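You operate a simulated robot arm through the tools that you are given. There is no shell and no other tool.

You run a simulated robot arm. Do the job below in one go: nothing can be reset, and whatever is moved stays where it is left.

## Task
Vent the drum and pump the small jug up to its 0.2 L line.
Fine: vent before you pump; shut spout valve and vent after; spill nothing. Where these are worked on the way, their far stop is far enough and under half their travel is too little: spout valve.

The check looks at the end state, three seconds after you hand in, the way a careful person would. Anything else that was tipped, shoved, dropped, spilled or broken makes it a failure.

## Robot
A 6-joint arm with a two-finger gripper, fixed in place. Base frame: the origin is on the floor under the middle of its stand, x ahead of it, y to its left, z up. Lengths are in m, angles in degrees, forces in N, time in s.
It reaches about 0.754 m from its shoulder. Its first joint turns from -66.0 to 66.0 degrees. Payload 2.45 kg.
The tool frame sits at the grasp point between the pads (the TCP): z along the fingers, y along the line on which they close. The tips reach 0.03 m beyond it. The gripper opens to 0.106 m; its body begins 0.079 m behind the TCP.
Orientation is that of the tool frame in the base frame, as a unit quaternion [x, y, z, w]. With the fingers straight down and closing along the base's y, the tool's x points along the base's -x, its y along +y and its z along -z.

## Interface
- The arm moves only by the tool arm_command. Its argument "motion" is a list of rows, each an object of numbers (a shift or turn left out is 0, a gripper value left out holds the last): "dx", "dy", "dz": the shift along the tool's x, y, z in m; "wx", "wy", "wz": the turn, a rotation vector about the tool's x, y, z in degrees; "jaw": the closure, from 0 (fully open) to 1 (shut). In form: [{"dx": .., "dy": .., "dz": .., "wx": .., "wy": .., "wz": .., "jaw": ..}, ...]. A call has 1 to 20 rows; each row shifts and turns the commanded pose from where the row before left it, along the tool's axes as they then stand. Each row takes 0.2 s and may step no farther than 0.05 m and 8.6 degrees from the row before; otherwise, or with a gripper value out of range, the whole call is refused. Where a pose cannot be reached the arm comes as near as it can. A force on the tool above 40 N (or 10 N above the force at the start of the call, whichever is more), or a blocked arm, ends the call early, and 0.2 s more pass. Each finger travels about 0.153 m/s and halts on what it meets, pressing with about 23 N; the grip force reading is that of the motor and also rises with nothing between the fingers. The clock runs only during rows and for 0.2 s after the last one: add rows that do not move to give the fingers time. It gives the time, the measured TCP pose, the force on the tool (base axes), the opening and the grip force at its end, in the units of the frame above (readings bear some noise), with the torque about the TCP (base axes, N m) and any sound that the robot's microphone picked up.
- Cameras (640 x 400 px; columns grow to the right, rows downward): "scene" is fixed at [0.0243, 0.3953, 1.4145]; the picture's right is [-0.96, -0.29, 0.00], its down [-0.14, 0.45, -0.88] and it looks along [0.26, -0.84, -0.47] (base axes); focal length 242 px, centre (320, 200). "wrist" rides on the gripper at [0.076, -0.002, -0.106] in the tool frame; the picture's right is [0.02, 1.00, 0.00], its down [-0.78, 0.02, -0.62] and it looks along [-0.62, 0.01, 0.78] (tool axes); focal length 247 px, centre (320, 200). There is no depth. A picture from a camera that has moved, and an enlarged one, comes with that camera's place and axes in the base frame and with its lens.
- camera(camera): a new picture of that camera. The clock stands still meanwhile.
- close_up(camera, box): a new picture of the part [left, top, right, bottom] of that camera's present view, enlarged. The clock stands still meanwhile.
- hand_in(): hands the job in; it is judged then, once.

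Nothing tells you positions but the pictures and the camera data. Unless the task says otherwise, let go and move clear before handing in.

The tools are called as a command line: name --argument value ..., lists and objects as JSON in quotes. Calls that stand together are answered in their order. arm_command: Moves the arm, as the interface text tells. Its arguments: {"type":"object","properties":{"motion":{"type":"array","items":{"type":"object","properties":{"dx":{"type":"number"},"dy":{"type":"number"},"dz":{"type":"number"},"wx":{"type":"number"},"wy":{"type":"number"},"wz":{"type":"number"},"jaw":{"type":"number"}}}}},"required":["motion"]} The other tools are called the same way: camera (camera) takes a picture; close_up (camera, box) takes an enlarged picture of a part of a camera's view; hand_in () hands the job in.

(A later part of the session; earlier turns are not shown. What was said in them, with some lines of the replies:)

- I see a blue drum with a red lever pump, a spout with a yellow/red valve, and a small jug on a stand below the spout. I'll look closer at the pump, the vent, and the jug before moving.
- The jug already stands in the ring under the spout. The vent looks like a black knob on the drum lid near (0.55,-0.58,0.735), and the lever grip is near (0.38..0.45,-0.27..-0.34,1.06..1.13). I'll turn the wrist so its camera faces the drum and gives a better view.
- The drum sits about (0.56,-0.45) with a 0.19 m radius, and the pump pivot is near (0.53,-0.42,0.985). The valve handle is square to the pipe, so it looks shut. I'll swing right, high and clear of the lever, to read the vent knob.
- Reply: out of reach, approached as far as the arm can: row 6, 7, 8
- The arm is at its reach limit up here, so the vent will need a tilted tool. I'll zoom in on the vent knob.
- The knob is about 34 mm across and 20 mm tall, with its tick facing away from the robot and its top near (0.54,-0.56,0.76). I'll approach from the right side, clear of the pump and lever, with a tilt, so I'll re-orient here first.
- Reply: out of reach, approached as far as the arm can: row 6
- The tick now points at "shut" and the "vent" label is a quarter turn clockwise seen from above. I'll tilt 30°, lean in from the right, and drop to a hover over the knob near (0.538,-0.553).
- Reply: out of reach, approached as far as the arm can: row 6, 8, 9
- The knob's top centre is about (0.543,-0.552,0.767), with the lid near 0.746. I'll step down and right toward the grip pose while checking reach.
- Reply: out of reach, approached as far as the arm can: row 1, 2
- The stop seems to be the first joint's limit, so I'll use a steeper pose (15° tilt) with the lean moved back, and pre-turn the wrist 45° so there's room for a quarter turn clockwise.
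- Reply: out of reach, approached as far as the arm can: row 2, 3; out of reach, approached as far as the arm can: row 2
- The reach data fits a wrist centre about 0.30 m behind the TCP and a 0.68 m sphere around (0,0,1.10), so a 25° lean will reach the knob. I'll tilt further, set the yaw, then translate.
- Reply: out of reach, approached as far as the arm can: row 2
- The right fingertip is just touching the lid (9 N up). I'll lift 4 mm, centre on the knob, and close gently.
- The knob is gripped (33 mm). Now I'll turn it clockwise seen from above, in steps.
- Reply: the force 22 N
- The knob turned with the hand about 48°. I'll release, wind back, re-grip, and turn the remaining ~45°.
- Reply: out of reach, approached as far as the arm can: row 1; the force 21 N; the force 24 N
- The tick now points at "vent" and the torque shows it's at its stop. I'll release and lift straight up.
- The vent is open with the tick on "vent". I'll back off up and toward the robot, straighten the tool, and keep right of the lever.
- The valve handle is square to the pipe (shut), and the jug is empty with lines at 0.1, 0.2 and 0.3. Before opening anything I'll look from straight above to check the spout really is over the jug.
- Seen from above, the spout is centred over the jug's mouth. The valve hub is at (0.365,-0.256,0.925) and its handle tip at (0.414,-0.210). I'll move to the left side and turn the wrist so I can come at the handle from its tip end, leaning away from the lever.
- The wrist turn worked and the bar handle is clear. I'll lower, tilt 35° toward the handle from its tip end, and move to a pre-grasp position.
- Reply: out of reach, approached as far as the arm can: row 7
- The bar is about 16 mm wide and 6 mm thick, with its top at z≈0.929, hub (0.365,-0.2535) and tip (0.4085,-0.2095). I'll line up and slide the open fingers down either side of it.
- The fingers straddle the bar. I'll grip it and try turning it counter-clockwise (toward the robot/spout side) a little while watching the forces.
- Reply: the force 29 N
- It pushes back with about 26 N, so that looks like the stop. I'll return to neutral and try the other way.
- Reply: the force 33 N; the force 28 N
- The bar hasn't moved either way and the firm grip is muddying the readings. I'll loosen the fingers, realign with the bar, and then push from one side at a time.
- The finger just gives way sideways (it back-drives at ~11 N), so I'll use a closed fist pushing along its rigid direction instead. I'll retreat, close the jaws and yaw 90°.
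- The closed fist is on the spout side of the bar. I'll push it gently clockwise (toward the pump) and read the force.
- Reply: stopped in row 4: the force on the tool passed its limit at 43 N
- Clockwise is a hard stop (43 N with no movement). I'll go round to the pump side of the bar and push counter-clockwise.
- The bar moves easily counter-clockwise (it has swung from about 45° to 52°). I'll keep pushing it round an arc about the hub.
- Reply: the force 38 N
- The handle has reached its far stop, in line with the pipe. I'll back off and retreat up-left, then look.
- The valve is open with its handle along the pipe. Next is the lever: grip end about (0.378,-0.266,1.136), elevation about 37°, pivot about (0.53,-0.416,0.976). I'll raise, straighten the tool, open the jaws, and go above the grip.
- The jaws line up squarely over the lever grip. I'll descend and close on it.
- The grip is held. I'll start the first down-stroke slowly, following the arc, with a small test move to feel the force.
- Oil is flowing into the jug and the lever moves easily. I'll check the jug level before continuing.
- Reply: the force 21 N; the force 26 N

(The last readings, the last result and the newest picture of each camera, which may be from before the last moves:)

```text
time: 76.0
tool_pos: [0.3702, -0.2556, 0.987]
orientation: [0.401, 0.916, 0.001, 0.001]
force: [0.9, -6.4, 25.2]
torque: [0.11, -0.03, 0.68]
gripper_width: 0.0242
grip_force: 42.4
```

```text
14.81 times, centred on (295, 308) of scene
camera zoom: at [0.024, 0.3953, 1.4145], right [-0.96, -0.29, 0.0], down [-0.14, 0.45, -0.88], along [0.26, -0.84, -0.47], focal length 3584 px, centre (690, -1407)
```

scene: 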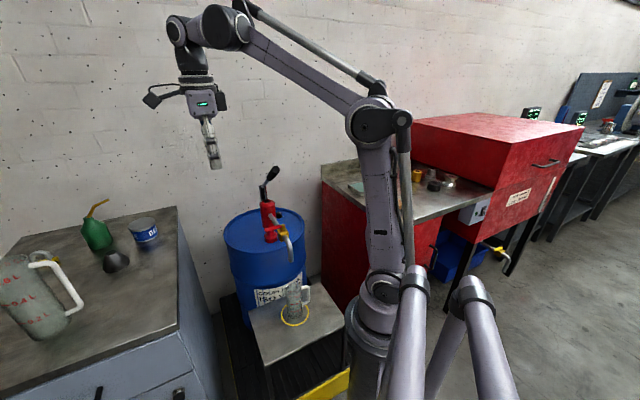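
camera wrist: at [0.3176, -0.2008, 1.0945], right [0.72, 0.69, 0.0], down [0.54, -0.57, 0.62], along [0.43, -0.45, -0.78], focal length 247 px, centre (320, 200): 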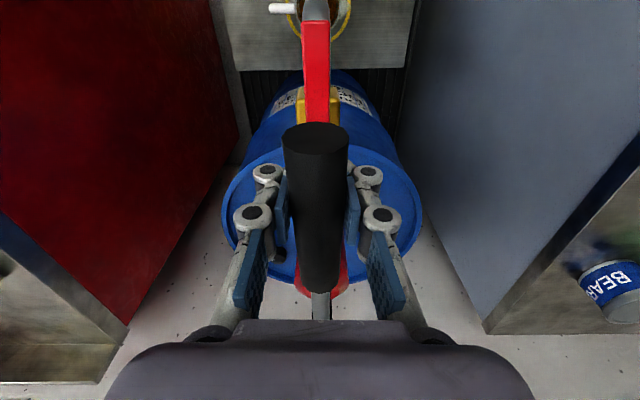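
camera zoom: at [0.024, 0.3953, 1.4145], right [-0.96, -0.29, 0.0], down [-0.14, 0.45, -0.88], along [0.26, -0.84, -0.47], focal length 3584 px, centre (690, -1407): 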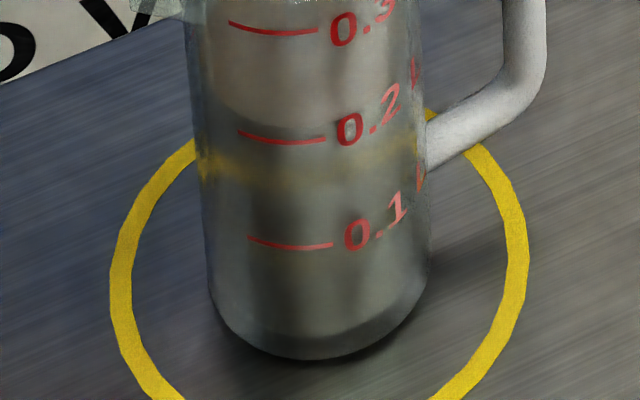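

The oil surface's far edge is already just below the 0.2 L back-wall mark, so I must stop pumping now. I'll hold still briefly and see how much the stream adds.

arm_command --motion '[{}]'

close_up --camera "scene" --box '[283, 280, 308, 300]'

```text
time: 76.4
tool_pos: [0.372, -0.2564, 0.9883]
orientation: [0.401, 0.916, 0.0, 0.0]
force: [2.5, -4.6, 23.1]
torque: [0.14, 0.07, 0.68]
gripper_width: 0.024
grip_force: 41.7
```

```text
16.00 times, centred on (296, 290) of scene
camera zoom: at [0.0241, 0.3953, 1.4145], right [-0.96, -0.29, 0.0], down [-0.14, 0.45, -0.88], along [0.26, -0.84, -0.47], focal length 3870 px, centre (712, -1240)
```

zoom: 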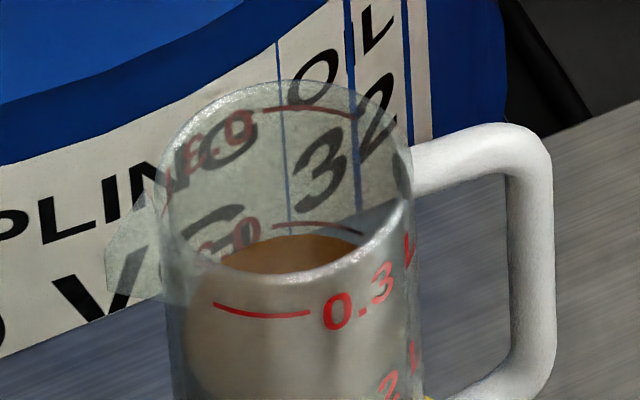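

The stream has stopped. I'll measure the level against the marks more carefully.

close_up --camera "scene" --box '[288, 289, 300, 298]'

close_up --camera "scene" --box '[284, 283, 304, 297]'

close_up --camera "scene" --box '[282, 296, 308, 314]'

```text
16.00 times, centred on (294, 294) of scene
camera zoom: at [0.0241, 0.3953, 1.4145], right [-0.96, -0.29, 0.0], down [-0.14, 0.45, -0.88], along [0.26, -0.84, -0.47], focal length 3870 px, centre (736, -1296)
```

zoom: 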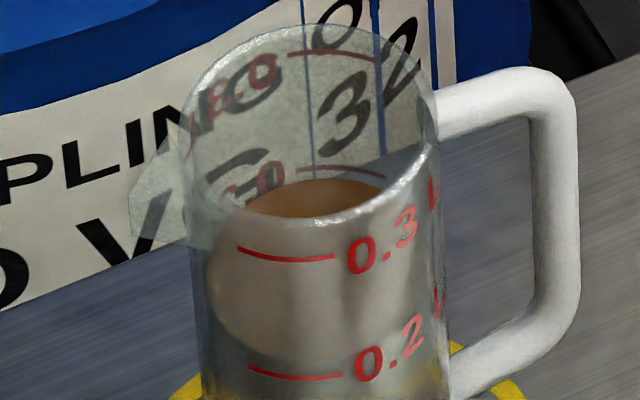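

```text
16.00 times, centred on (294, 290) of scene
camera zoom: at [0.0241, 0.3953, 1.4145], right [-0.96, -0.29, 0.0], down [-0.14, 0.45, -0.88], along [0.26, -0.84, -0.47], focal length 3870 px, centre (736, -1240)
```

zoom: 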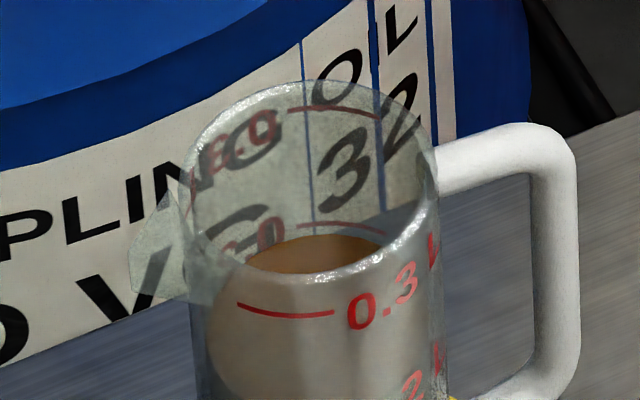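

```text
16.00 times, centred on (295, 305) of scene
camera zoom: at [0.0241, 0.3953, 1.4145], right [-0.96, -0.29, 0.0], down [-0.14, 0.45, -0.88], along [0.26, -0.84, -0.47], focal length 3870 px, centre (720, -1480)
```

zoom: 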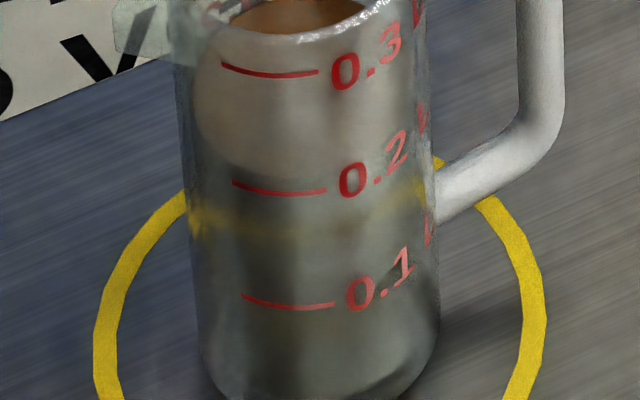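

Comparing the oil ellipse with the front and back 0.2 L lines, the level is right at 0.2 L, so no more pumping. The lever is resting at its bottom stop. I'll release it gently and watch the lever and spout.

arm_command --motion '[{"jaw": 0.6}, {"jaw": 0.3}, {}]'

camera --camera "wrist"

close_up --camera "scene" --box '[230, 150, 340, 330]'

```text
time: 77.2
tool_pos: [0.371, -0.2555, 0.9867]
orientation: [0.401, 0.916, 0.001, -0.001]
force: [-0.8, 2.8, 2.6]
torque: [-0.21, 0.08, -0.02]
gripper_width: 0.0749
grip_force: 0.1
```

```text
taken
camera wrist: at [0.3175, -0.2008, 1.0945], right [0.72, 0.69, 0.0], down [0.54, -0.56, 0.62], along [0.43, -0.45, -0.78], focal length 247 px, centre (320, 200)
```

wrist: 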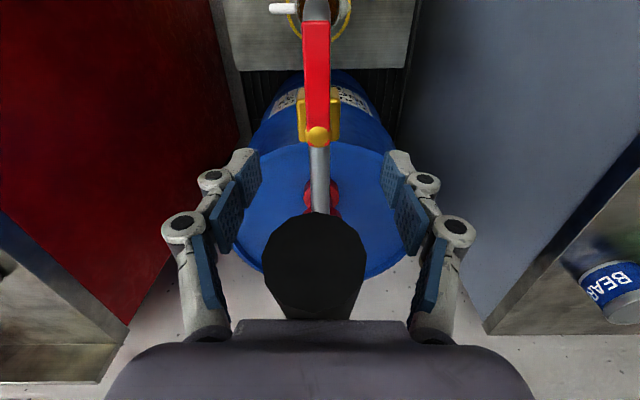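

```text
2.22 times, centred on (285, 240) of scene
camera zoom: at [0.0243, 0.3954, 1.4145], right [-0.96, -0.29, 0.0], down [-0.14, 0.45, -0.88], along [0.26, -0.84, -0.47], focal length 538 px, centre (398, 111)
```

zoom: 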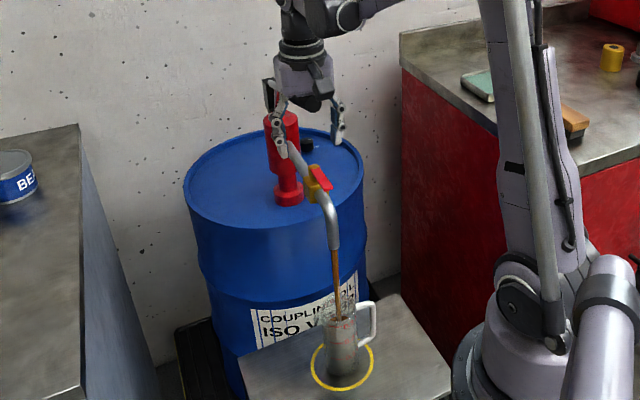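

close_up --camera "scene" --box '[288, 289, 300, 298]'

close_up --camera "scene" --box '[250, 150, 320, 230]'

```text
16.00 times, centred on (294, 294) of scene
camera zoom: at [0.0243, 0.3954, 1.4145], right [-0.96, -0.29, 0.0], down [-0.14, 0.45, -0.88], along [0.26, -0.84, -0.47], focal length 3870 px, centre (736, -1296)
```

zoom: 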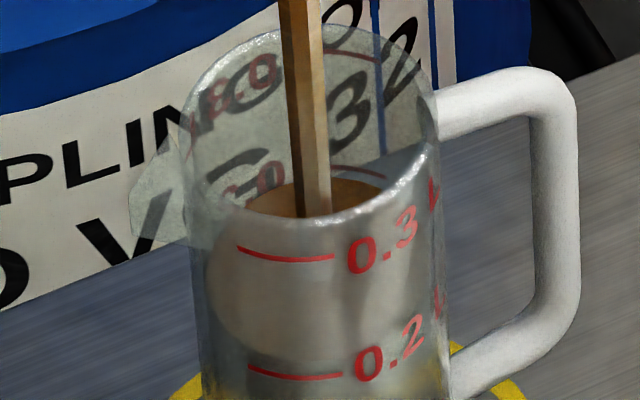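

```text
5.00 times, centred on (285, 190) of scene
camera zoom: at [0.0243, 0.3954, 1.4145], right [-0.96, -0.29, 0.0], down [-0.14, 0.45, -0.88], along [0.26, -0.84, -0.47], focal length 1210 px, centre (495, 250)
```

zoom: 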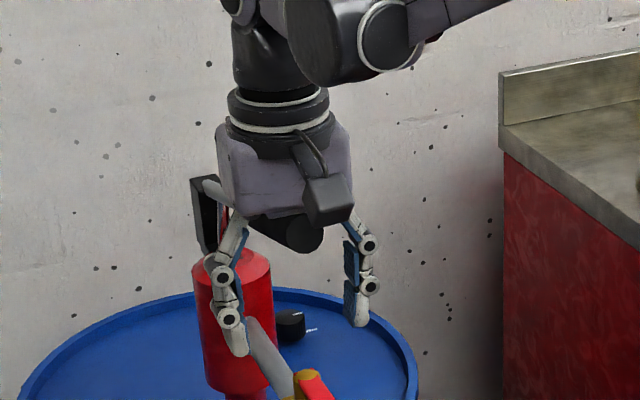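

The lever sprang up against the palm when released and a thin stream is showing. The level looks unchanged so far; I'll hold still for one step and recheck.

arm_command --motion '[{}]'

close_up --camera "scene" --box '[288, 289, 300, 298]'

close_up --camera "scene" --box '[230, 150, 340, 330]'

camera --camera "wrist"

```text
time: 77.6
tool_pos: [0.3712, -0.2553, 0.9868]
orientation: [0.401, 0.916, 0.001, 0.0]
force: [1.3, 2.9, 3.2]
torque: [-0.23, 0.11, -0.08]
gripper_width: 0.0742
grip_force: 0.1
```

```text
16.00 times, centred on (294, 294) of scene
camera zoom: at [0.0243, 0.3954, 1.4145], right [-0.96, -0.29, 0.0], down [-0.14, 0.45, -0.88], along [0.26, -0.84, -0.47], focal length 3870 px, centre (736, -1296)
```

zoom: 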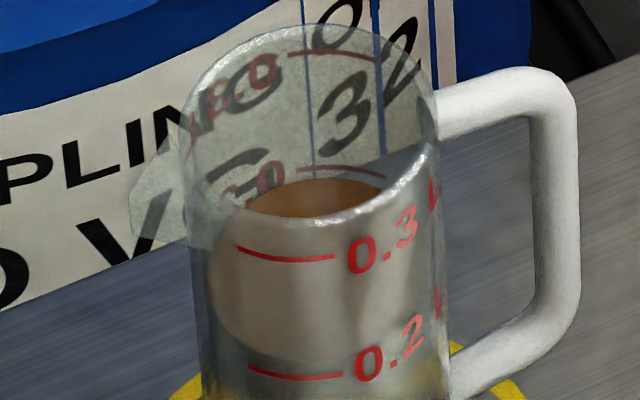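

```text
2.22 times, centred on (285, 240) of scene
camera zoom: at [0.0243, 0.3954, 1.4145], right [-0.96, -0.29, 0.0], down [-0.14, 0.45, -0.88], along [0.26, -0.84, -0.47], focal length 538 px, centre (398, 111)
```

zoom: 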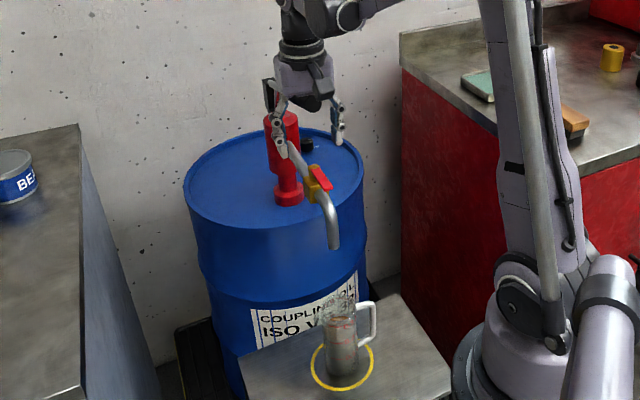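

```text
taken
camera wrist: at [0.3175, -0.201, 1.0945], right [0.72, 0.69, 0.0], down [0.54, -0.56, 0.62], along [0.43, -0.45, -0.78], focal length 247 px, centre (320, 200)
```

wrist: 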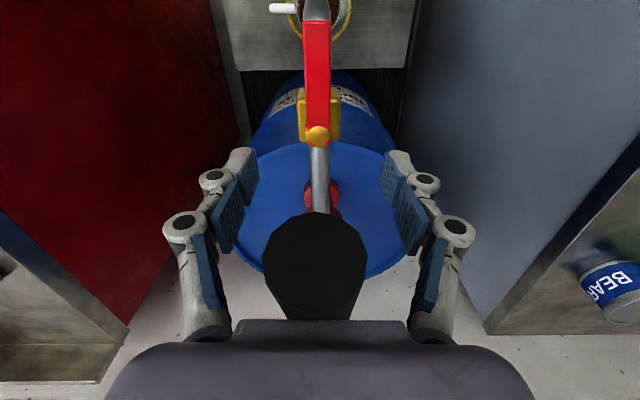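

The stream stopped again and the level is still at the 0.2 line (it was just a small bounce). I'll raise the hand slowly so the spring-loaded lever rises gently against the palm without bouncing.

arm_command --motion '[{"dz": -0.006}, {"dz": -0.006}, {"dz": -0.006}, {"dz": -0.006}, {"dz": -0.006}, {"dz": -0.006}, {"dz": -0.006}, {"dz": -0.006}, {"dz": -0.006}, {"dz": -0.006}, {}]'

close_up --camera "scene" --box '[230, 130, 340, 330]'

camera --camera "wrist"

```text
time: 80.0
tool_pos: [0.3685, -0.2544, 1.0477]
orientation: [0.401, 0.916, 0.001, -0.001]
force: [1.4, 0.1, 1.4]
torque: [-0.03, 0.13, 0.01]
gripper_width: 0.0742
grip_force: 0.0
```

```text
2.00 times, centred on (285, 230) of scene
camera zoom: at [0.0244, 0.3953, 1.4145], right [-0.96, -0.29, 0.0], down [-0.14, 0.45, -0.88], along [0.26, -0.84, -0.47], focal length 484 px, centre (390, 140)
```

zoom: 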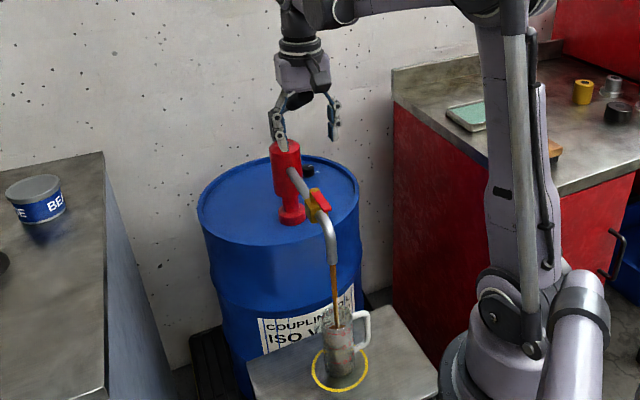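

```text
taken
camera wrist: at [0.317, -0.1999, 1.1549], right [0.72, 0.69, 0.0], down [0.54, -0.56, 0.62], along [0.43, -0.45, -0.78], focal length 247 px, centre (320, 200)
```

wrist: 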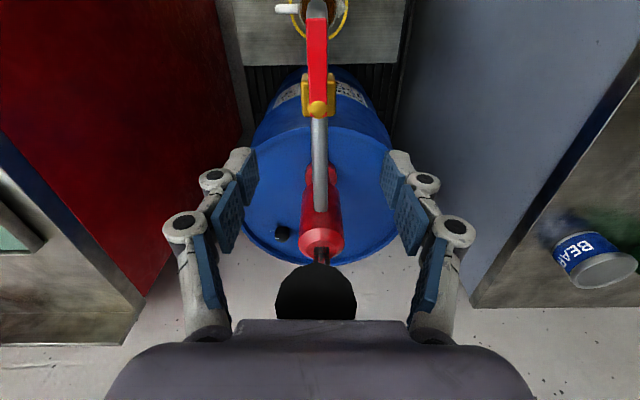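

close_up --camera "scene" --box '[288, 289, 300, 298]'

close_up --camera "scene" --box '[282, 296, 308, 314]'

```text
16.00 times, centred on (294, 294) of scene
camera zoom: at [0.0244, 0.3953, 1.4145], right [-0.96, -0.29, 0.0], down [-0.14, 0.45, -0.88], along [0.26, -0.84, -0.47], focal length 3870 px, centre (736, -1296)
```

zoom: 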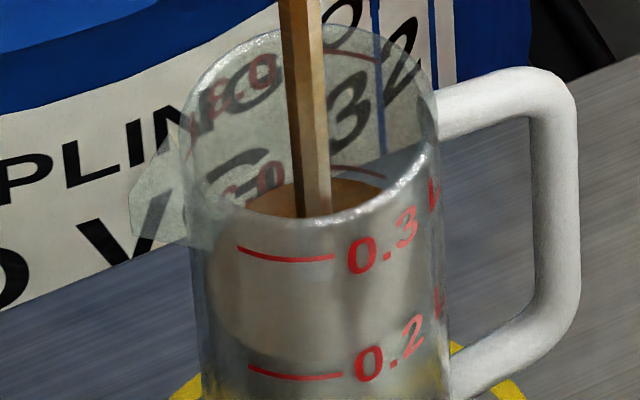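

```text
16.00 times, centred on (295, 305) of scene
camera zoom: at [0.0244, 0.3953, 1.4145], right [-0.96, -0.29, 0.0], down [-0.14, 0.45, -0.88], along [0.26, -0.84, -0.47], focal length 3870 px, centre (720, -1480)
```

zoom: 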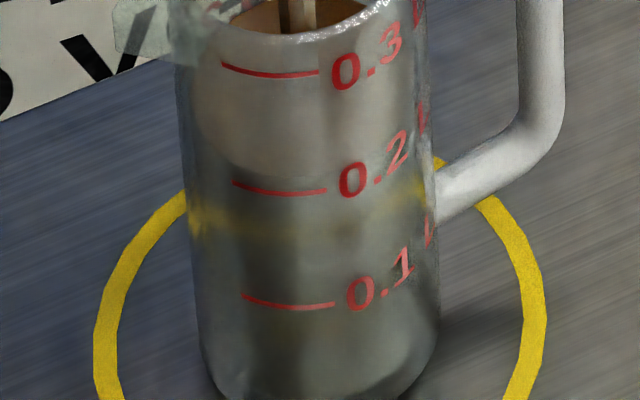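

arm_command --motion '[{"dz": -0.008}, {"dz": -0.008}, {"dz": -0.008}, {"dz": -0.008}, {"dz": -0.03}, {"dz": -0.03}, {"dz": -0.03}, {}]'

camera --camera "wrist"

close_up --camera "scene" --box '[230, 130, 340, 330]'

close_up --camera "scene" --box '[288, 289, 300, 298]'

```text
time: 81.8
tool_pos: [0.3686, -0.2575, 1.1684]
orientation: [0.401, 0.916, -0.001, -0.001]
force: [-0.2, 0.9, 0.4]
torque: [0.02, -0.02, 0.0]
gripper_width: 0.0742
grip_force: 0.0
```

```text
taken
camera wrist: at [0.3169, -0.2008, 1.2763], right [0.72, 0.69, 0.0], down [0.54, -0.56, 0.62], along [0.43, -0.45, -0.78], focal length 247 px, centre (320, 200)
```

wrist: 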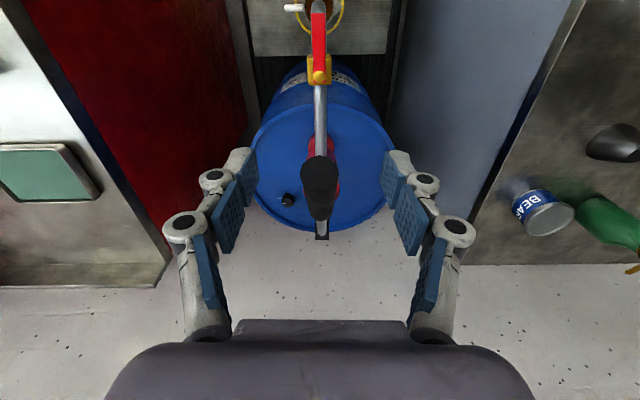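

```text
2.00 times, centred on (285, 230) of scene
camera zoom: at [0.0243, 0.3953, 1.4145], right [-0.96, -0.29, 0.0], down [-0.14, 0.45, -0.88], along [0.26, -0.84, -0.47], focal length 484 px, centre (390, 140)
```

zoom: 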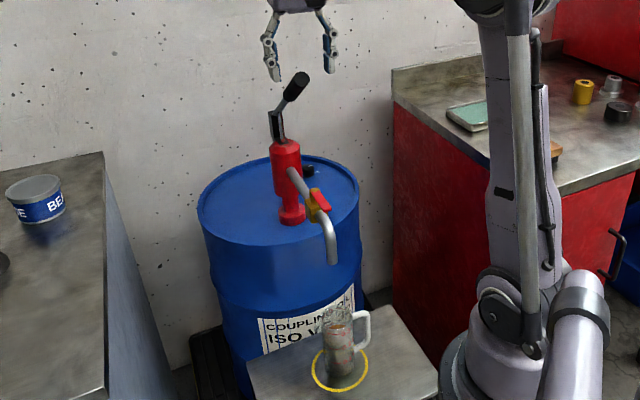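

```text
16.00 times, centred on (294, 294) of scene
camera zoom: at [0.0243, 0.3953, 1.4145], right [-0.96, -0.29, 0.0], down [-0.14, 0.45, -0.88], along [0.26, -0.84, -0.47], focal length 3870 px, centre (736, -1296)
```

zoom: 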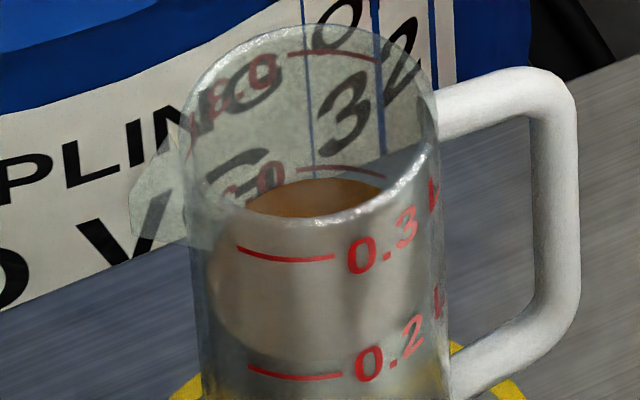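

The lever is up, the stream is stopped, and the level sits at the 0.2 L line. Next I'll shut the spout valve: closed fist from the robot side, on the right of the bar, pushing it clockwise back to square.

arm_command --motion '[{"dx": 0.03, "dz": -0.03}, {"dx": 0.04, "dy": -0.01, "dz": 0.0}, {"dx": 0.0391, "dy": -0.0234}, {"wy": -6.7, "jaw": 1.0}, {"wy": -6.7}, {"wy": -6.6}, {"dx": 0.009, "dy": 0.001, "dz": 0.0393}, {"dx": 0.009, "dy": 0.001, "dz": 0.0393}, {"dx": 0.009, "dy": 0.001, "dz": 0.0393}, {"dx": 0.009, "dy": 0.0012, "dz": 0.0393}, {}, {}]'

camera --camera "wrist"

camera --camera "scene"

```text
time: 84.4
tool_pos: [0.2893, -0.2078, 1.038]
orientation: [0.395, 0.902, -0.07, 0.158]
force: [-0.7, -0.8, -0.2]
torque: [0.03, -0.02, 0.02]
gripper_width: 0.0
grip_force: 23.0
```

```text
taken
camera wrist: at [0.2152, -0.1303, 1.1133], right [0.72, 0.69, -0.01], down [0.37, -0.37, 0.85], along [0.59, -0.62, -0.52], focal length 247 px, centre (320, 200)
```

wrist: 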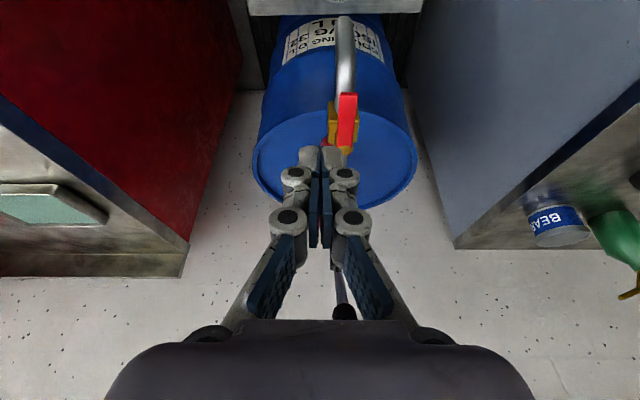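

```text
taken
```

scene: 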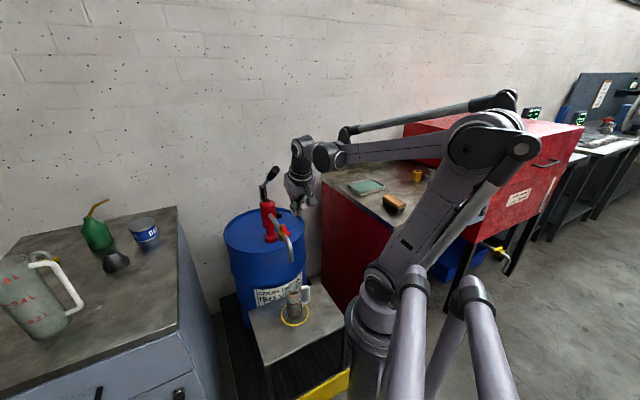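

arm_command --motion '[{"dx": -0.0018, "dy": -0.0045}, {"dz": 0.033}, {"dz": 0.033}, {"dz": 0.028}, {}, {}]'

close_up --camera "wrist" --box '[220, 50, 420, 210]'

close_up --camera "scene" --box '[220, 150, 340, 260]'

```text
time: 85.8
tool_pos: [0.3071, -0.2376, 0.9517]
orientation: [0.395, 0.902, -0.07, 0.158]
force: [0.1, -0.3, 0.5]
torque: [-0.02, 0.0, -0.01]
gripper_width: 0.0002
grip_force: 23.1
```

```text
2.50 times, centred on (320, 130) of wrist
camera zoom: at [0.2331, -0.159, 1.0257], right [0.72, 0.69, -0.01], down [0.37, -0.37, 0.85], along [0.59, -0.62, -0.52], focal length 617 px, centre (320, 375)
```

zoom: 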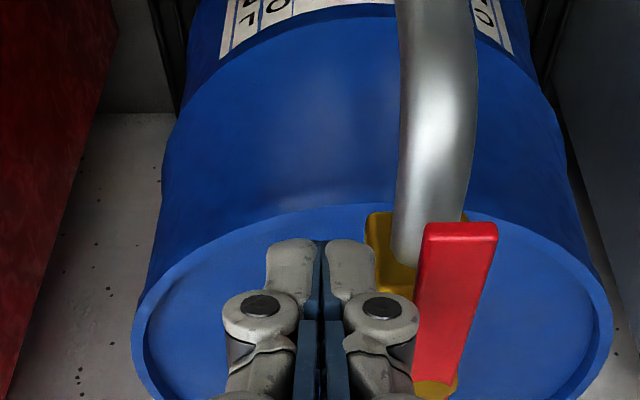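

```text
3.64 times, centred on (280, 205) of scene
camera zoom: at [0.0243, 0.3953, 1.4145], right [-0.96, -0.29, 0.0], down [-0.14, 0.45, -0.88], along [0.26, -0.84, -0.47], focal length 880 px, centre (466, 182)
```

zoom: 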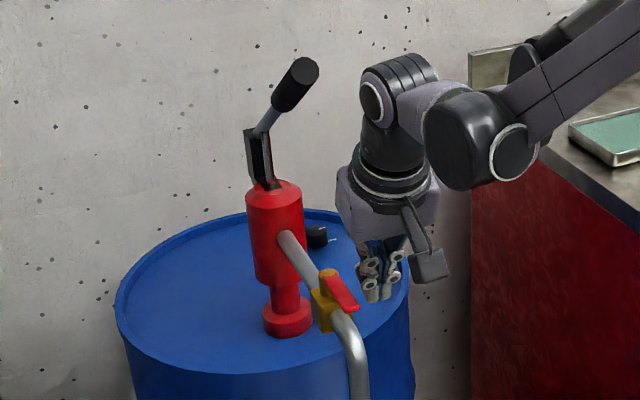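

arm_command --motion '[{"dz": 0.008}, {"dx": 0.0015, "dy": 0.0069, "dz": -0.0005}, {"dx": 0.0034, "dy": 0.0096, "dz": -0.0012}, {"dx": 0.0034, "dy": 0.0096, "dz": -0.0013}, {}, {}]'

close_up --camera "wrist" --box '[220, 50, 420, 210]'

close_up --camera "scene" --box '[220, 150, 340, 330]'

```text
time: 87.2
tool_pos: [0.3237, -0.2159, 0.9441]
orientation: [0.395, 0.902, -0.069, 0.158]
force: [-1.1, -0.3, 0.6]
torque: [-0.02, 0.01, 0.0]
gripper_width: 0.0002
grip_force: 23.1
```

```text
2.50 times, centred on (320, 130) of wrist
camera zoom: at [0.2491, -0.1369, 1.0189], right [0.72, 0.69, -0.01], down [0.37, -0.37, 0.85], along [0.59, -0.62, -0.52], focal length 617 px, centre (320, 375)
```

zoom: 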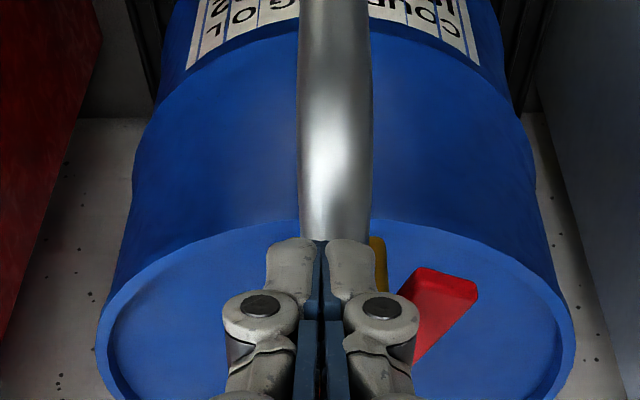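

```text
2.22 times, centred on (280, 240) of scene
camera zoom: at [0.0243, 0.3953, 1.4145], right [-0.96, -0.29, 0.0], down [-0.14, 0.45, -0.88], along [0.26, -0.84, -0.47], focal length 538 px, centre (409, 111)
```

zoom: 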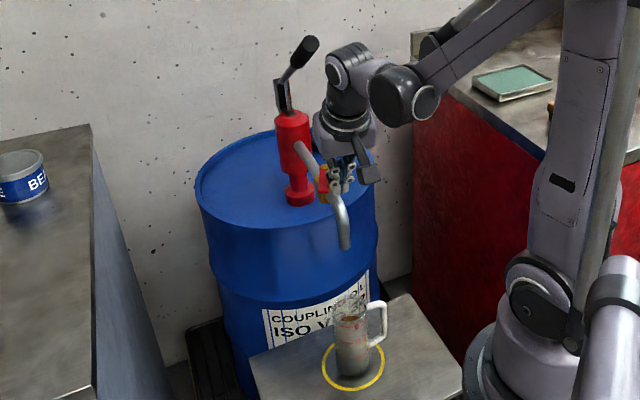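

The bar is turning clockwise with almost no force. I'll continue around the arc to the shut position.

arm_command --motion '[{"dx": -0.0004, "dy": 0.0086, "dz": 0.0001}, {"dx": -0.0004, "dy": 0.0086, "dz": 0.0002}, {"dx": -0.0039, "dy": 0.0085, "dz": 0.0014}, {"dx": -0.0039, "dy": 0.0085, "dz": 0.0014}, {"dx": -0.0064, "dy": 0.005, "dz": 0.0023}, {"dx": -0.0064, "dy": 0.005, "dz": 0.0023}, {}]'

close_up --camera "wrist" --box '[220, 50, 420, 210]'

close_up --camera "scene" --box '[220, 150, 340, 260]'

```text
time: 88.8
tool_pos: [0.3704, -0.2015, 0.9441]
orientation: [0.395, 0.902, -0.069, 0.158]
force: [0.5, 0.2, -0.4]
torque: [0.01, -0.02, -0.01]
gripper_width: 0.0
grip_force: 23.2
```

```text
2.50 times, centred on (320, 130) of wrist
camera zoom: at [0.2967, -0.1236, 1.0189], right [0.72, 0.69, -0.01], down [0.37, -0.37, 0.85], along [0.59, -0.62, -0.52], focal length 617 px, centre (320, 375)
```

zoom: 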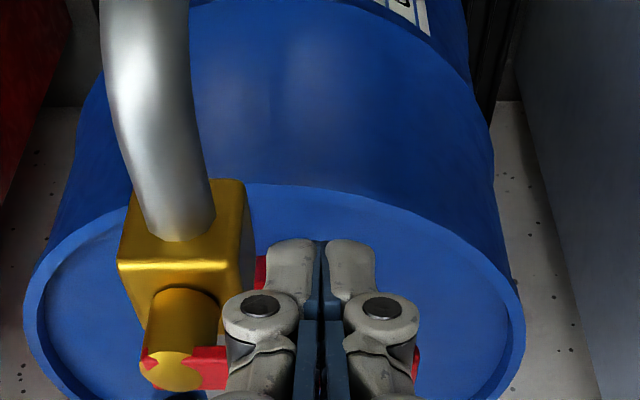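

```text
3.64 times, centred on (280, 205) of scene
camera zoom: at [0.0243, 0.3953, 1.4145], right [-0.96, -0.29, 0.0], down [-0.14, 0.45, -0.88], along [0.26, -0.84, -0.47], focal length 880 px, centre (466, 182)
```

zoom: 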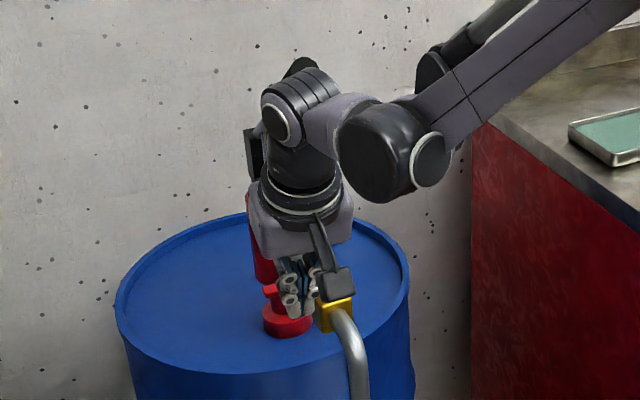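

arm_command --motion '[{"dx": -0.0064, "dy": 0.005, "dz": 0.0023}, {"dx": -0.0039, "dy": 0.0017, "dz": 0.0014}, {}]'

close_up --camera "wrist" --box '[220, 50, 420, 210]'

```text
time: 89.6
tool_pos: [0.3791, -0.2035, 0.944]
orientation: [0.395, 0.903, -0.069, 0.154]
force: [-21.1, 11.3, -3.6]
torque: [0.21, 0.47, 0.03]
gripper_width: 0.0062
grip_force: 28.3
```

```text
2.50 times, centred on (320, 130) of wrist
camera zoom: at [0.3059, -0.126, 1.0195], right [0.72, 0.69, -0.01], down [0.37, -0.38, 0.85], along [0.58, -0.61, -0.53], focal length 617 px, centre (320, 375)
```

zoom: 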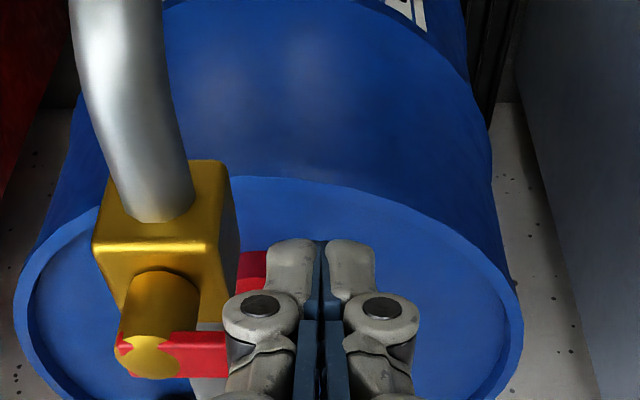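

The valve is back at its shut stop (24 N against it). I'll back off and lift away, then check.

arm_command --motion '[{"dx": 0.01}, {"dx": 0.01, "dz": -0.02}, {"dz": -0.04}, {"dz": -0.04}, {"dz": -0.04}, {"dz": -0.04}, {}]'

camera --camera "wrist"

close_up --camera "scene" --box '[220, 150, 340, 330]'

```text
time: 91.2
tool_pos: [0.3262, -0.1468, 1.109]
orientation: [0.396, 0.902, -0.069, 0.158]
force: [0.7, 0.2, 0.5]
torque: [0.02, 0.02, -0.02]
gripper_width: 0.0
grip_force: 28.8
```

```text
taken
camera wrist: at [0.2518, -0.0681, 1.1837], right [0.72, 0.69, -0.01], down [0.37, -0.37, 0.85], along [0.59, -0.62, -0.52], focal length 247 px, centre (320, 200)
```

wrist: 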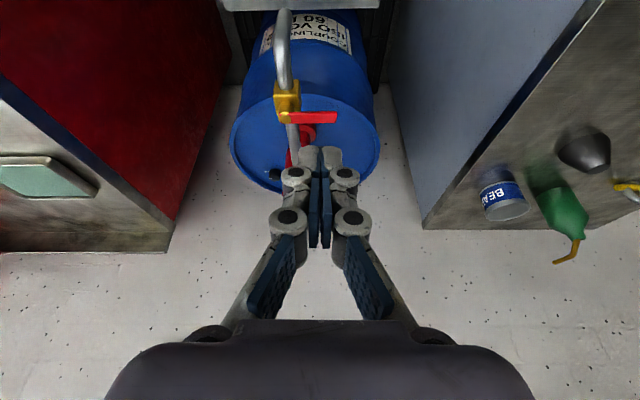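

```text
2.22 times, centred on (280, 240) of scene
camera zoom: at [0.0243, 0.3953, 1.4145], right [-0.96, -0.29, 0.0], down [-0.14, 0.45, -0.88], along [0.26, -0.84, -0.47], focal length 538 px, centre (409, 111)
```

zoom: 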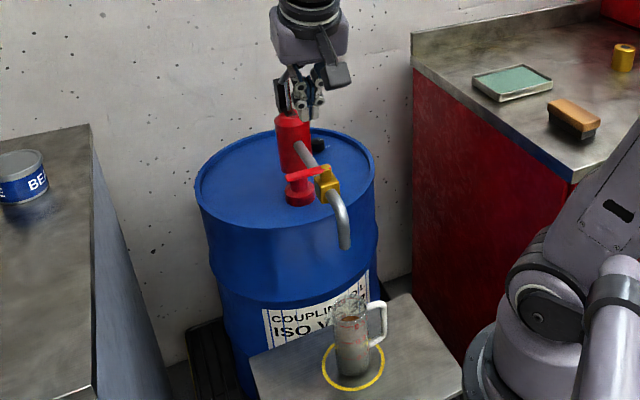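

The valve is shut and nothing drips. I'll check the level once more, then carry the hand up and over to the right side for the vent.

close_up --camera "scene" --box '[288, 289, 300, 298]'

arm_command --motion '[{"dx": -0.0153, "dz": -0.0423}, {"dx": -0.0153, "dz": -0.0423}, {"dx": -0.0153, "dz": -0.0423}, {"dx": -0.0153, "dz": -0.0423}, {"wy": 6.7}, {"wy": 6.7}, {"wy": 6.6}, {"dx": -0.0267, "dy": -0.0364}, {"dx": -0.0267, "dy": -0.0364}, {"dx": -0.0267, "dy": -0.0364}, {"dx": -0.0279, "dy": -0.0152, "dz": 0.0225}, {"dx": -0.0279, "dy": -0.0152, "dz": 0.0225}, {"dx": -0.0279, "dy": -0.0152, "dz": 0.0225}, {"dx": -0.0279, "dy": -0.0152, "dz": 0.0225}, {}]'

camera --camera "wrist"

```text
16.00 times, centred on (294, 294) of scene
camera zoom: at [0.0243, 0.3953, 1.4145], right [-0.96, -0.29, 0.0], down [-0.14, 0.45, -0.88], along [0.26, -0.84, -0.47], focal length 3870 px, centre (736, -1296)
```

zoom: 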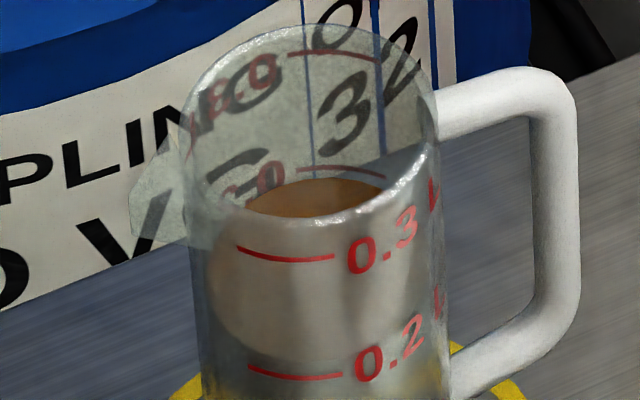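

```text
time: 94.4
tool_pos: [0.3339, -0.4031, 1.1949]
orientation: [0.401, 0.916, 0.001, -0.001]
force: [0.4, -0.7, -0.4]
torque: [0.01, 0.0, 0.02]
gripper_width: 0.0
grip_force: 28.3
```

```text
taken
camera wrist: at [0.2821, -0.3487, 1.3031], right [0.72, 0.69, 0.0], down [0.54, -0.56, 0.62], along [0.43, -0.45, -0.78], focal length 247 px, centre (320, 200)
```

wrist: 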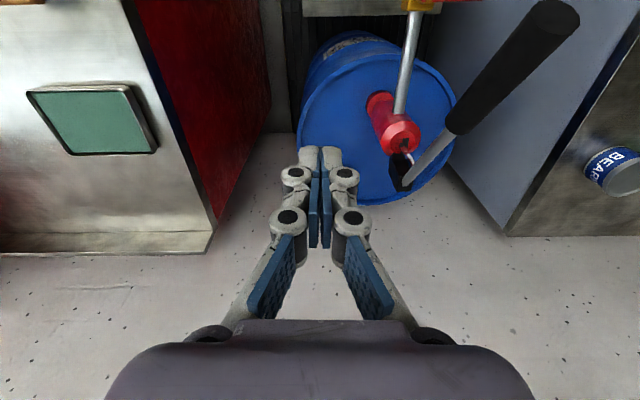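

arm_command --motion '[{"wx": -3.73, "wy": -5.02, "jaw": 0.35}, {"wx": -3.73, "wy": -5.02}, {"wx": -3.73, "wy": -5.02}, {"wx": -3.73, "wy": -5.02}, {"wz": -6}, {"wz": -6}, {}]'

```text
time: 96.0
tool_pos: [0.3347, -0.4034, 1.1967]
orientation: [0.295, 0.93, 0.026, 0.216]
force: [0.0, 0.0, -0.4]
torque: [0.03, -0.01, 0.0]
gripper_width: 0.0688
grip_force: 0.1
```

arm_command --motion '[{"dx": -0.0167, "dy": -0.0116, "dz": 0.0332}, {"dx": -0.0167, "dy": -0.0116, "dz": 0.0332}, {"dx": -0.0167, "dy": -0.0116, "dz": 0.0332}, {"dx": -0.0167, "dy": -0.0116, "dz": 0.0332}, {"dx": -0.0167, "dy": -0.0116, "dz": 0.0332}, {"dx": -0.0167, "dy": -0.0116, "dz": 0.0332}, {"dz": 0.0478}, {"dz": 0.0478}, {"dz": 0.0478}, {"dz": 0.0478}, {}, {}]'

camera --camera "wrist"

close_up --camera "scene" --box '[220, 130, 340, 260]'

```text
time: 98.6
tool_pos: [0.5314, -0.5477, 0.8701]
orientation: [0.297, 0.93, 0.027, 0.214]
force: [0.3, -0.3, 0.6]
torque: [0.01, 0.03, 0.01]
gripper_width: 0.0688
grip_force: 0.1
```

```text
taken
camera wrist: at [0.4314, -0.4976, 0.9375], right [0.52, 0.84, 0.17], down [0.32, -0.38, 0.87], along [0.79, -0.4, -0.47], focal length 247 px, centre (320, 200)
```

wrist: 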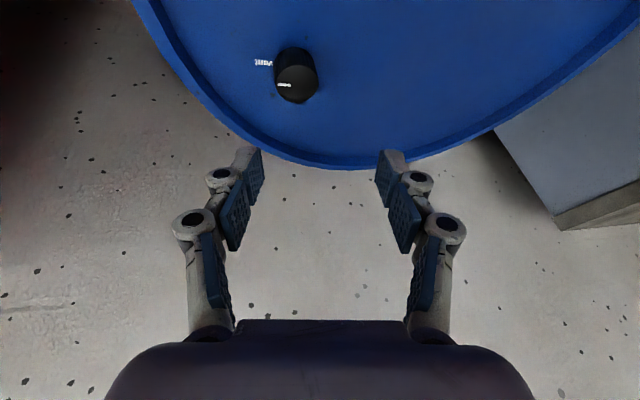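

```text
3.08 times, centred on (280, 195) of scene
camera zoom: at [0.0243, 0.3953, 1.4145], right [-0.96, -0.29, 0.0], down [-0.14, 0.45, -0.88], along [0.26, -0.84, -0.47], focal length 744 px, centre (443, 215)
```

zoom: 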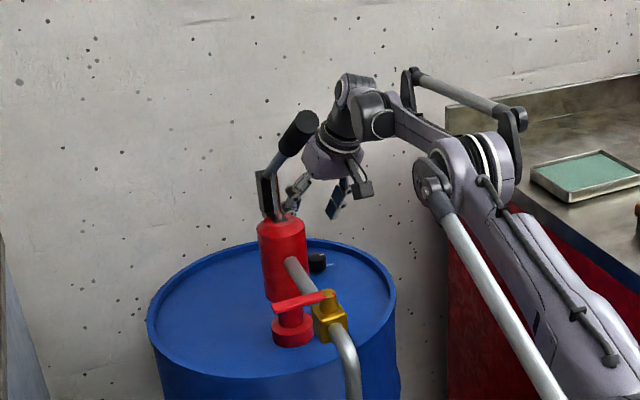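

arm_command --motion '[{"dx": 0.0151, "dy": -0.0079, "dz": 0.0361}, {"dx": 0.0136, "dy": -0.0071, "dz": 0.0325}, {}, {}]'

close_up --camera "wrist" --box '[200, 60, 440, 240]'

```text
time: 99.6
tool_pos: [0.5308, -0.549, 0.7934]
orientation: [0.296, 0.93, 0.027, 0.215]
force: [-1.1, -0.1, -0.2]
torque: [-0.02, 0.01, 0.01]
gripper_width: 0.0692
grip_force: 0.1
```

```text
2.22 times, centred on (320, 150) of wrist
camera zoom: at [0.4299, -0.4988, 0.8607], right [0.52, 0.84, 0.17], down [0.32, -0.38, 0.87], along [0.79, -0.4, -0.47], focal length 549 px, centre (320, 311)
```

zoom: 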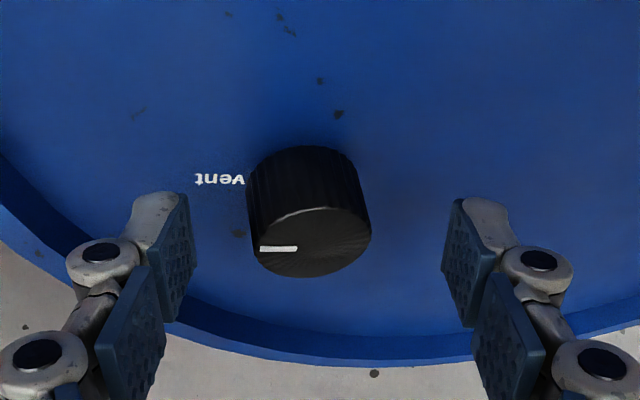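

The tick is at "vent" and the knob is between the fingers. I'll grip and turn counter-clockwise toward "shut".

arm_command --motion '[{"dx": 0.0012, "dy": -0.002, "dz": 0.0027}, {"jaw": 0.6}, {"jaw": 0.8}, {}, {}, {"wz": -6}, {"wz": -7}, {"wz": -7}, {"wz": -7}, {"wz": -7}, {"wz": -7}, {"wz": -7}, {}]'

close_up --camera "wrist" --box '[240, 80, 400, 220]'

```text
time: 102.4
tool_pos: [0.5286, -0.55, 0.7903]
orientation: [-0.107, 0.97, -0.064, 0.207]
force: [-9.5, -6.1, -8.5]
torque: [0.8, -0.5, -0.09]
gripper_width: 0.0332
grip_force: 44.9
```

```text
2.86 times, centred on (320, 150) of wrist
camera zoom: at [0.4171, -0.5606, 0.8577], right [-0.2, 0.96, -0.18], down [0.44, 0.25, 0.86], along [0.88, 0.1, -0.47], focal length 706 px, centre (320, 343)
```

zoom: 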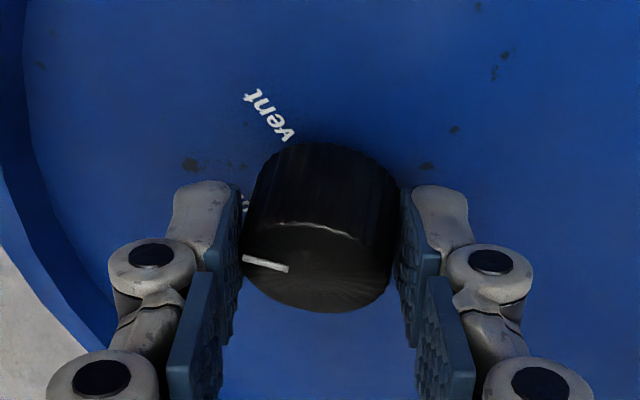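

arm_command --motion '[{"jaw": 0.35}, {}, {}, {"wz": 8}, {"wz": 8}, {"wz": 8}, {"wz": 8}, {"wz": 8}, {"wz": 8}, {}]'

close_up --camera "wrist" --box '[200, 60, 440, 240]'

```text
time: 104.6
tool_pos: [0.5292, -0.5479, 0.7896]
orientation: [0.297, 0.93, 0.026, 0.215]
force: [-0.4, 0.2, -0.6]
torque: [-0.02, -0.06, 0.01]
gripper_width: 0.0688
grip_force: 0.0
```

```text
2.22 times, centred on (320, 150) of wrist
camera zoom: at [0.429, -0.4984, 0.8568], right [0.53, 0.83, 0.17], down [0.32, -0.38, 0.87], along [0.79, -0.4, -0.47], focal length 549 px, centre (320, 311)
```

zoom: 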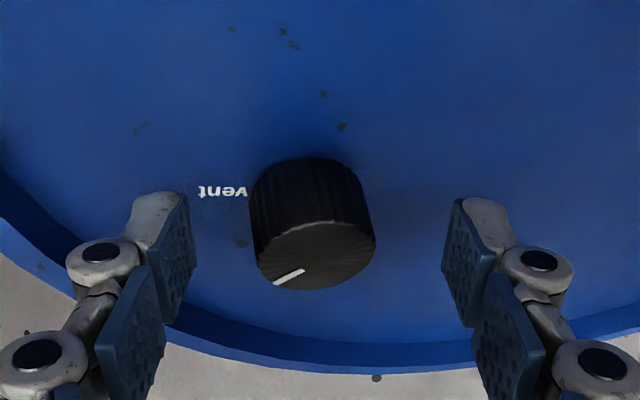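

arm_command --motion '[{"dx": -0.0003, "dy": -0.001, "dz": -0.0005}, {"jaw": 0.6}, {"jaw": 0.8}, {}, {}, {"wz": -6}, {"wz": -7}, {"wz": -7}, {"wz": -7}, {"wz": -7}, {"wz": -7}, {}]'

close_up --camera "wrist" --box '[240, 80, 400, 220]'

```text
time: 107.2
tool_pos: [0.5286, -0.5489, 0.7892]
orientation: [-0.05, 0.975, -0.05, 0.211]
force: [-4.1, -5.2, -7.2]
torque: [0.8, -0.78, -0.07]
gripper_width: 0.0322
grip_force: 44.3
```

```text
2.86 times, centred on (320, 150) of wrist
camera zoom: at [0.4154, -0.5518, 0.8558], right [-0.09, 0.99, -0.13], down [0.45, 0.16, 0.88], along [0.89, 0.03, -0.46], focal length 706 px, centre (320, 343)
```

zoom: 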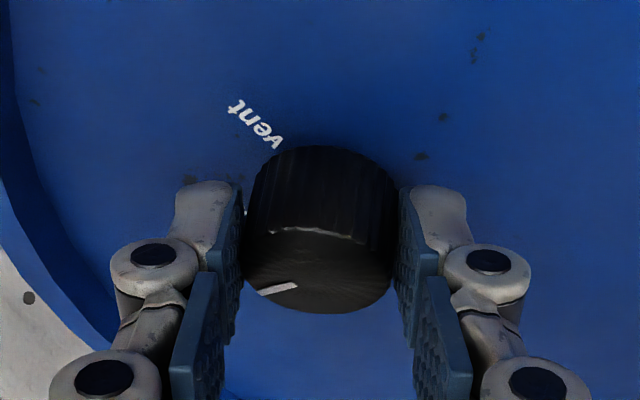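

arm_command --motion '[{"wz": -5}, {"wz": -5}, {}]'

close_up --camera "wrist" --box '[240, 80, 400, 220]'

```text
time: 108.0
tool_pos: [0.5283, -0.5492, 0.7905]
orientation: [-0.134, 0.967, -0.069, 0.205]
force: [-1.9, 0.9, -2.0]
torque: [0.74, -0.27, -0.67]
gripper_width: 0.0332
grip_force: 45.1
```

```text
2.86 times, centred on (320, 150) of wrist
camera zoom: at [0.4183, -0.5643, 0.8587], right [-0.25, 0.95, -0.2], down [0.43, 0.29, 0.86], along [0.87, 0.13, -0.48], focal length 706 px, centre (320, 343)
```

zoom: 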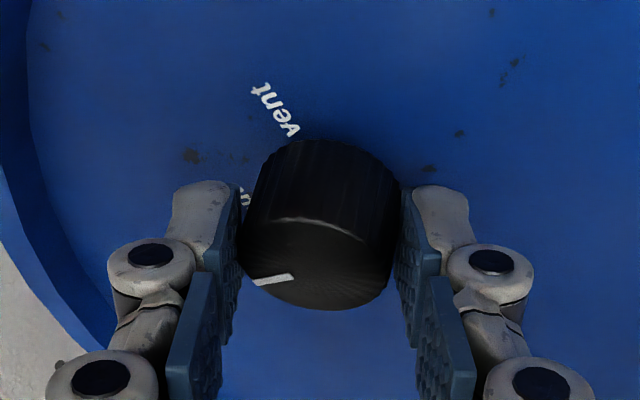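

The knob is at its "shut" stop. I'll release, lift straight up, and verify.

arm_command --motion '[{"jaw": 0.35}, {}, {}, {"dx": -0.017, "dy": -0.008, "dz": -0.0407}, {"dx": -0.017, "dy": -0.008, "dz": -0.0407}, {}, {}]'

close_up --camera "wrist" --box '[240, 0, 400, 140]'

close_up --camera "scene" --box '[220, 130, 340, 330]'

```text
time: 109.6
tool_pos: [0.5287, -0.55, 0.8805]
orientation: [-0.133, 0.967, -0.068, 0.205]
force: [0.4, -0.2, 0.8]
torque: [0.0, 0.01, 0.0]
gripper_width: 0.069
grip_force: 0.1
```

```text
2.86 times, centred on (320, 70) of wrist
camera zoom: at [0.4187, -0.5648, 0.949], right [-0.25, 0.95, -0.19], down [0.43, 0.29, 0.86], along [0.87, 0.13, -0.48], focal length 706 px, centre (320, 571)
```

zoom: 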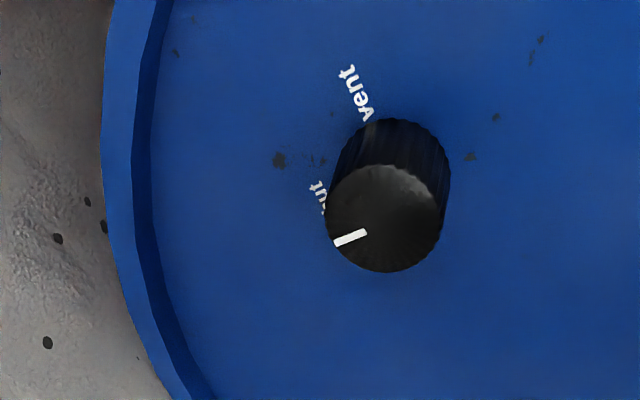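

```text
2.00 times, centred on (280, 230) of scene
camera zoom: at [0.0243, 0.3953, 1.4145], right [-0.96, -0.29, 0.0], down [-0.14, 0.45, -0.88], along [0.26, -0.84, -0.47], focal length 484 px, centre (400, 140)
```

zoom: 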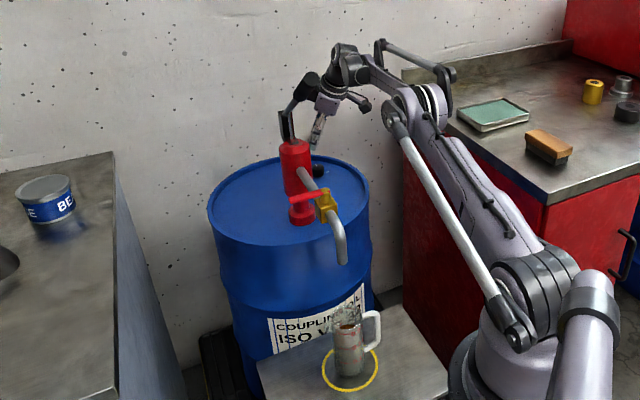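

The vent is back at "shut", the valve is square to the pipe, and the lever is at rest. I'll retreat clear of the drum and take a final look.

arm_command --motion '[{"dz": -0.045}, {"dz": -0.045}, {"dz": -0.045}, {"dz": -0.045}, {"dx": 0.0031, "dy": 0.0223, "dz": -0.0361}, {"dx": 0.0031, "dy": 0.0223, "dz": -0.0361}, {"dx": 0.0031, "dy": 0.0223, "dz": -0.0361}, {"dx": 0.0031, "dy": 0.0223, "dz": -0.0361}, {"dx": 0.0031, "dy": 0.0223, "dz": -0.0361}, {}, {}]'

camera --camera "scene"

close_up --camera "scene" --box '[288, 289, 300, 298]'

close_up --camera "scene" --box '[220, 150, 340, 340]'

```text
time: 112.0
tool_pos: [0.3399, -0.419, 1.1807]
orientation: [-0.133, 0.967, -0.069, 0.205]
force: [0.7, -0.6, -0.3]
torque: [-0.01, 0.01, 0.02]
gripper_width: 0.0687
grip_force: 0.0
```

```text
taken
```

scene: 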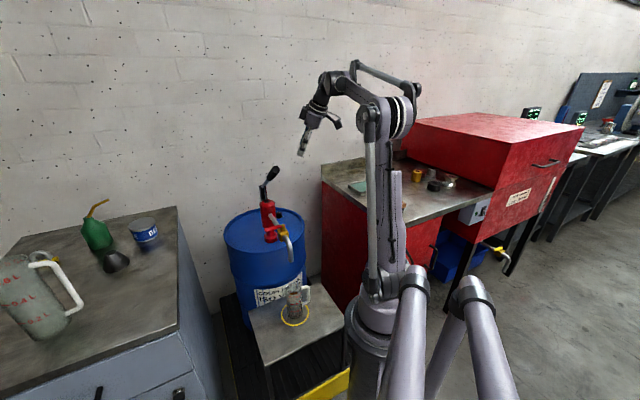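

```text
16.00 times, centred on (294, 294) of scene
camera zoom: at [0.0243, 0.3953, 1.4145], right [-0.96, -0.29, 0.0], down [-0.14, 0.45, -0.88], along [0.26, -0.84, -0.47], focal length 3870 px, centre (736, -1296)
```

zoom: 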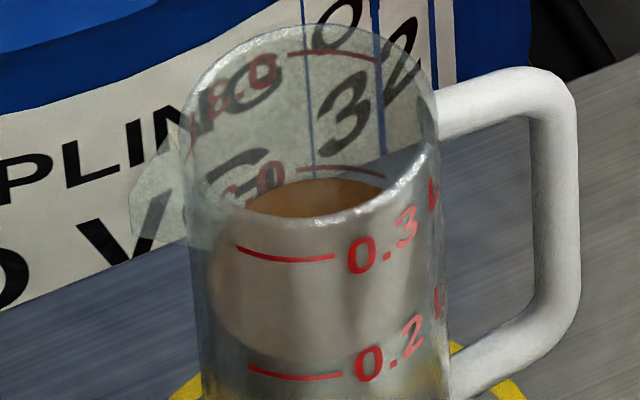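

```text
2.11 times, centred on (280, 245) of scene
camera zoom: at [0.0243, 0.3953, 1.4145], right [-0.96, -0.29, 0.0], down [-0.14, 0.45, -0.88], along [0.26, -0.84, -0.47], focal length 509 px, centre (404, 105)
```

zoom: 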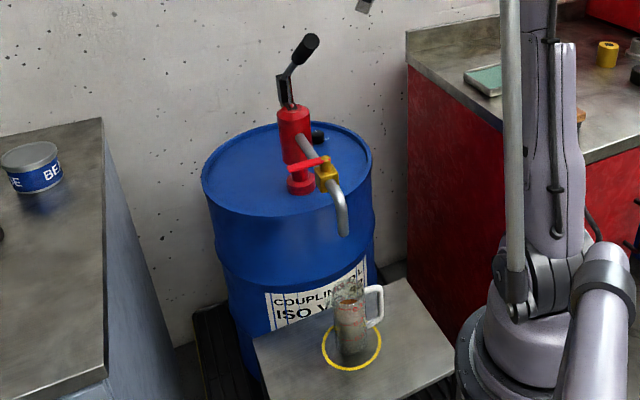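

The jug sits in its ring with oil at the 0.2 L line and I see no spill. The spout valve is square to the pipe (shut), the vent tick is at "shut", the lever is at rest, and the arm is clear, so I'm handing in.

hand_in

```text
The job is handed in.
```

The small jug is filled to its 0.2 L line, and the drum's vent and spout valve are both shut again. The job is handed in.

- **Order:** I opened the vent to its "vent" stop before pumping. I then opened the spout valve to its far stop and gave the lever one full down-stroke.
- **Level:** judging from the scene camera against the front and back marks, the oil is at 0.2 L to within about 0.005 L.
- **Lever:** it is spring-loaded and jumped up against the gripper's palm when I let go. That sent a short extra trickle into the jug, with no visible change in level. It now rests at the top, as it started.
- **Shut-off:** I turned the valve handle back square to the pipe, then turned the vent knob back to its "shut" stop.
- **Spills and surroundings:** I saw no oil outside the jug, and the jug is still in its ring. Nothing else was moved, and the arm is clear of the drum.
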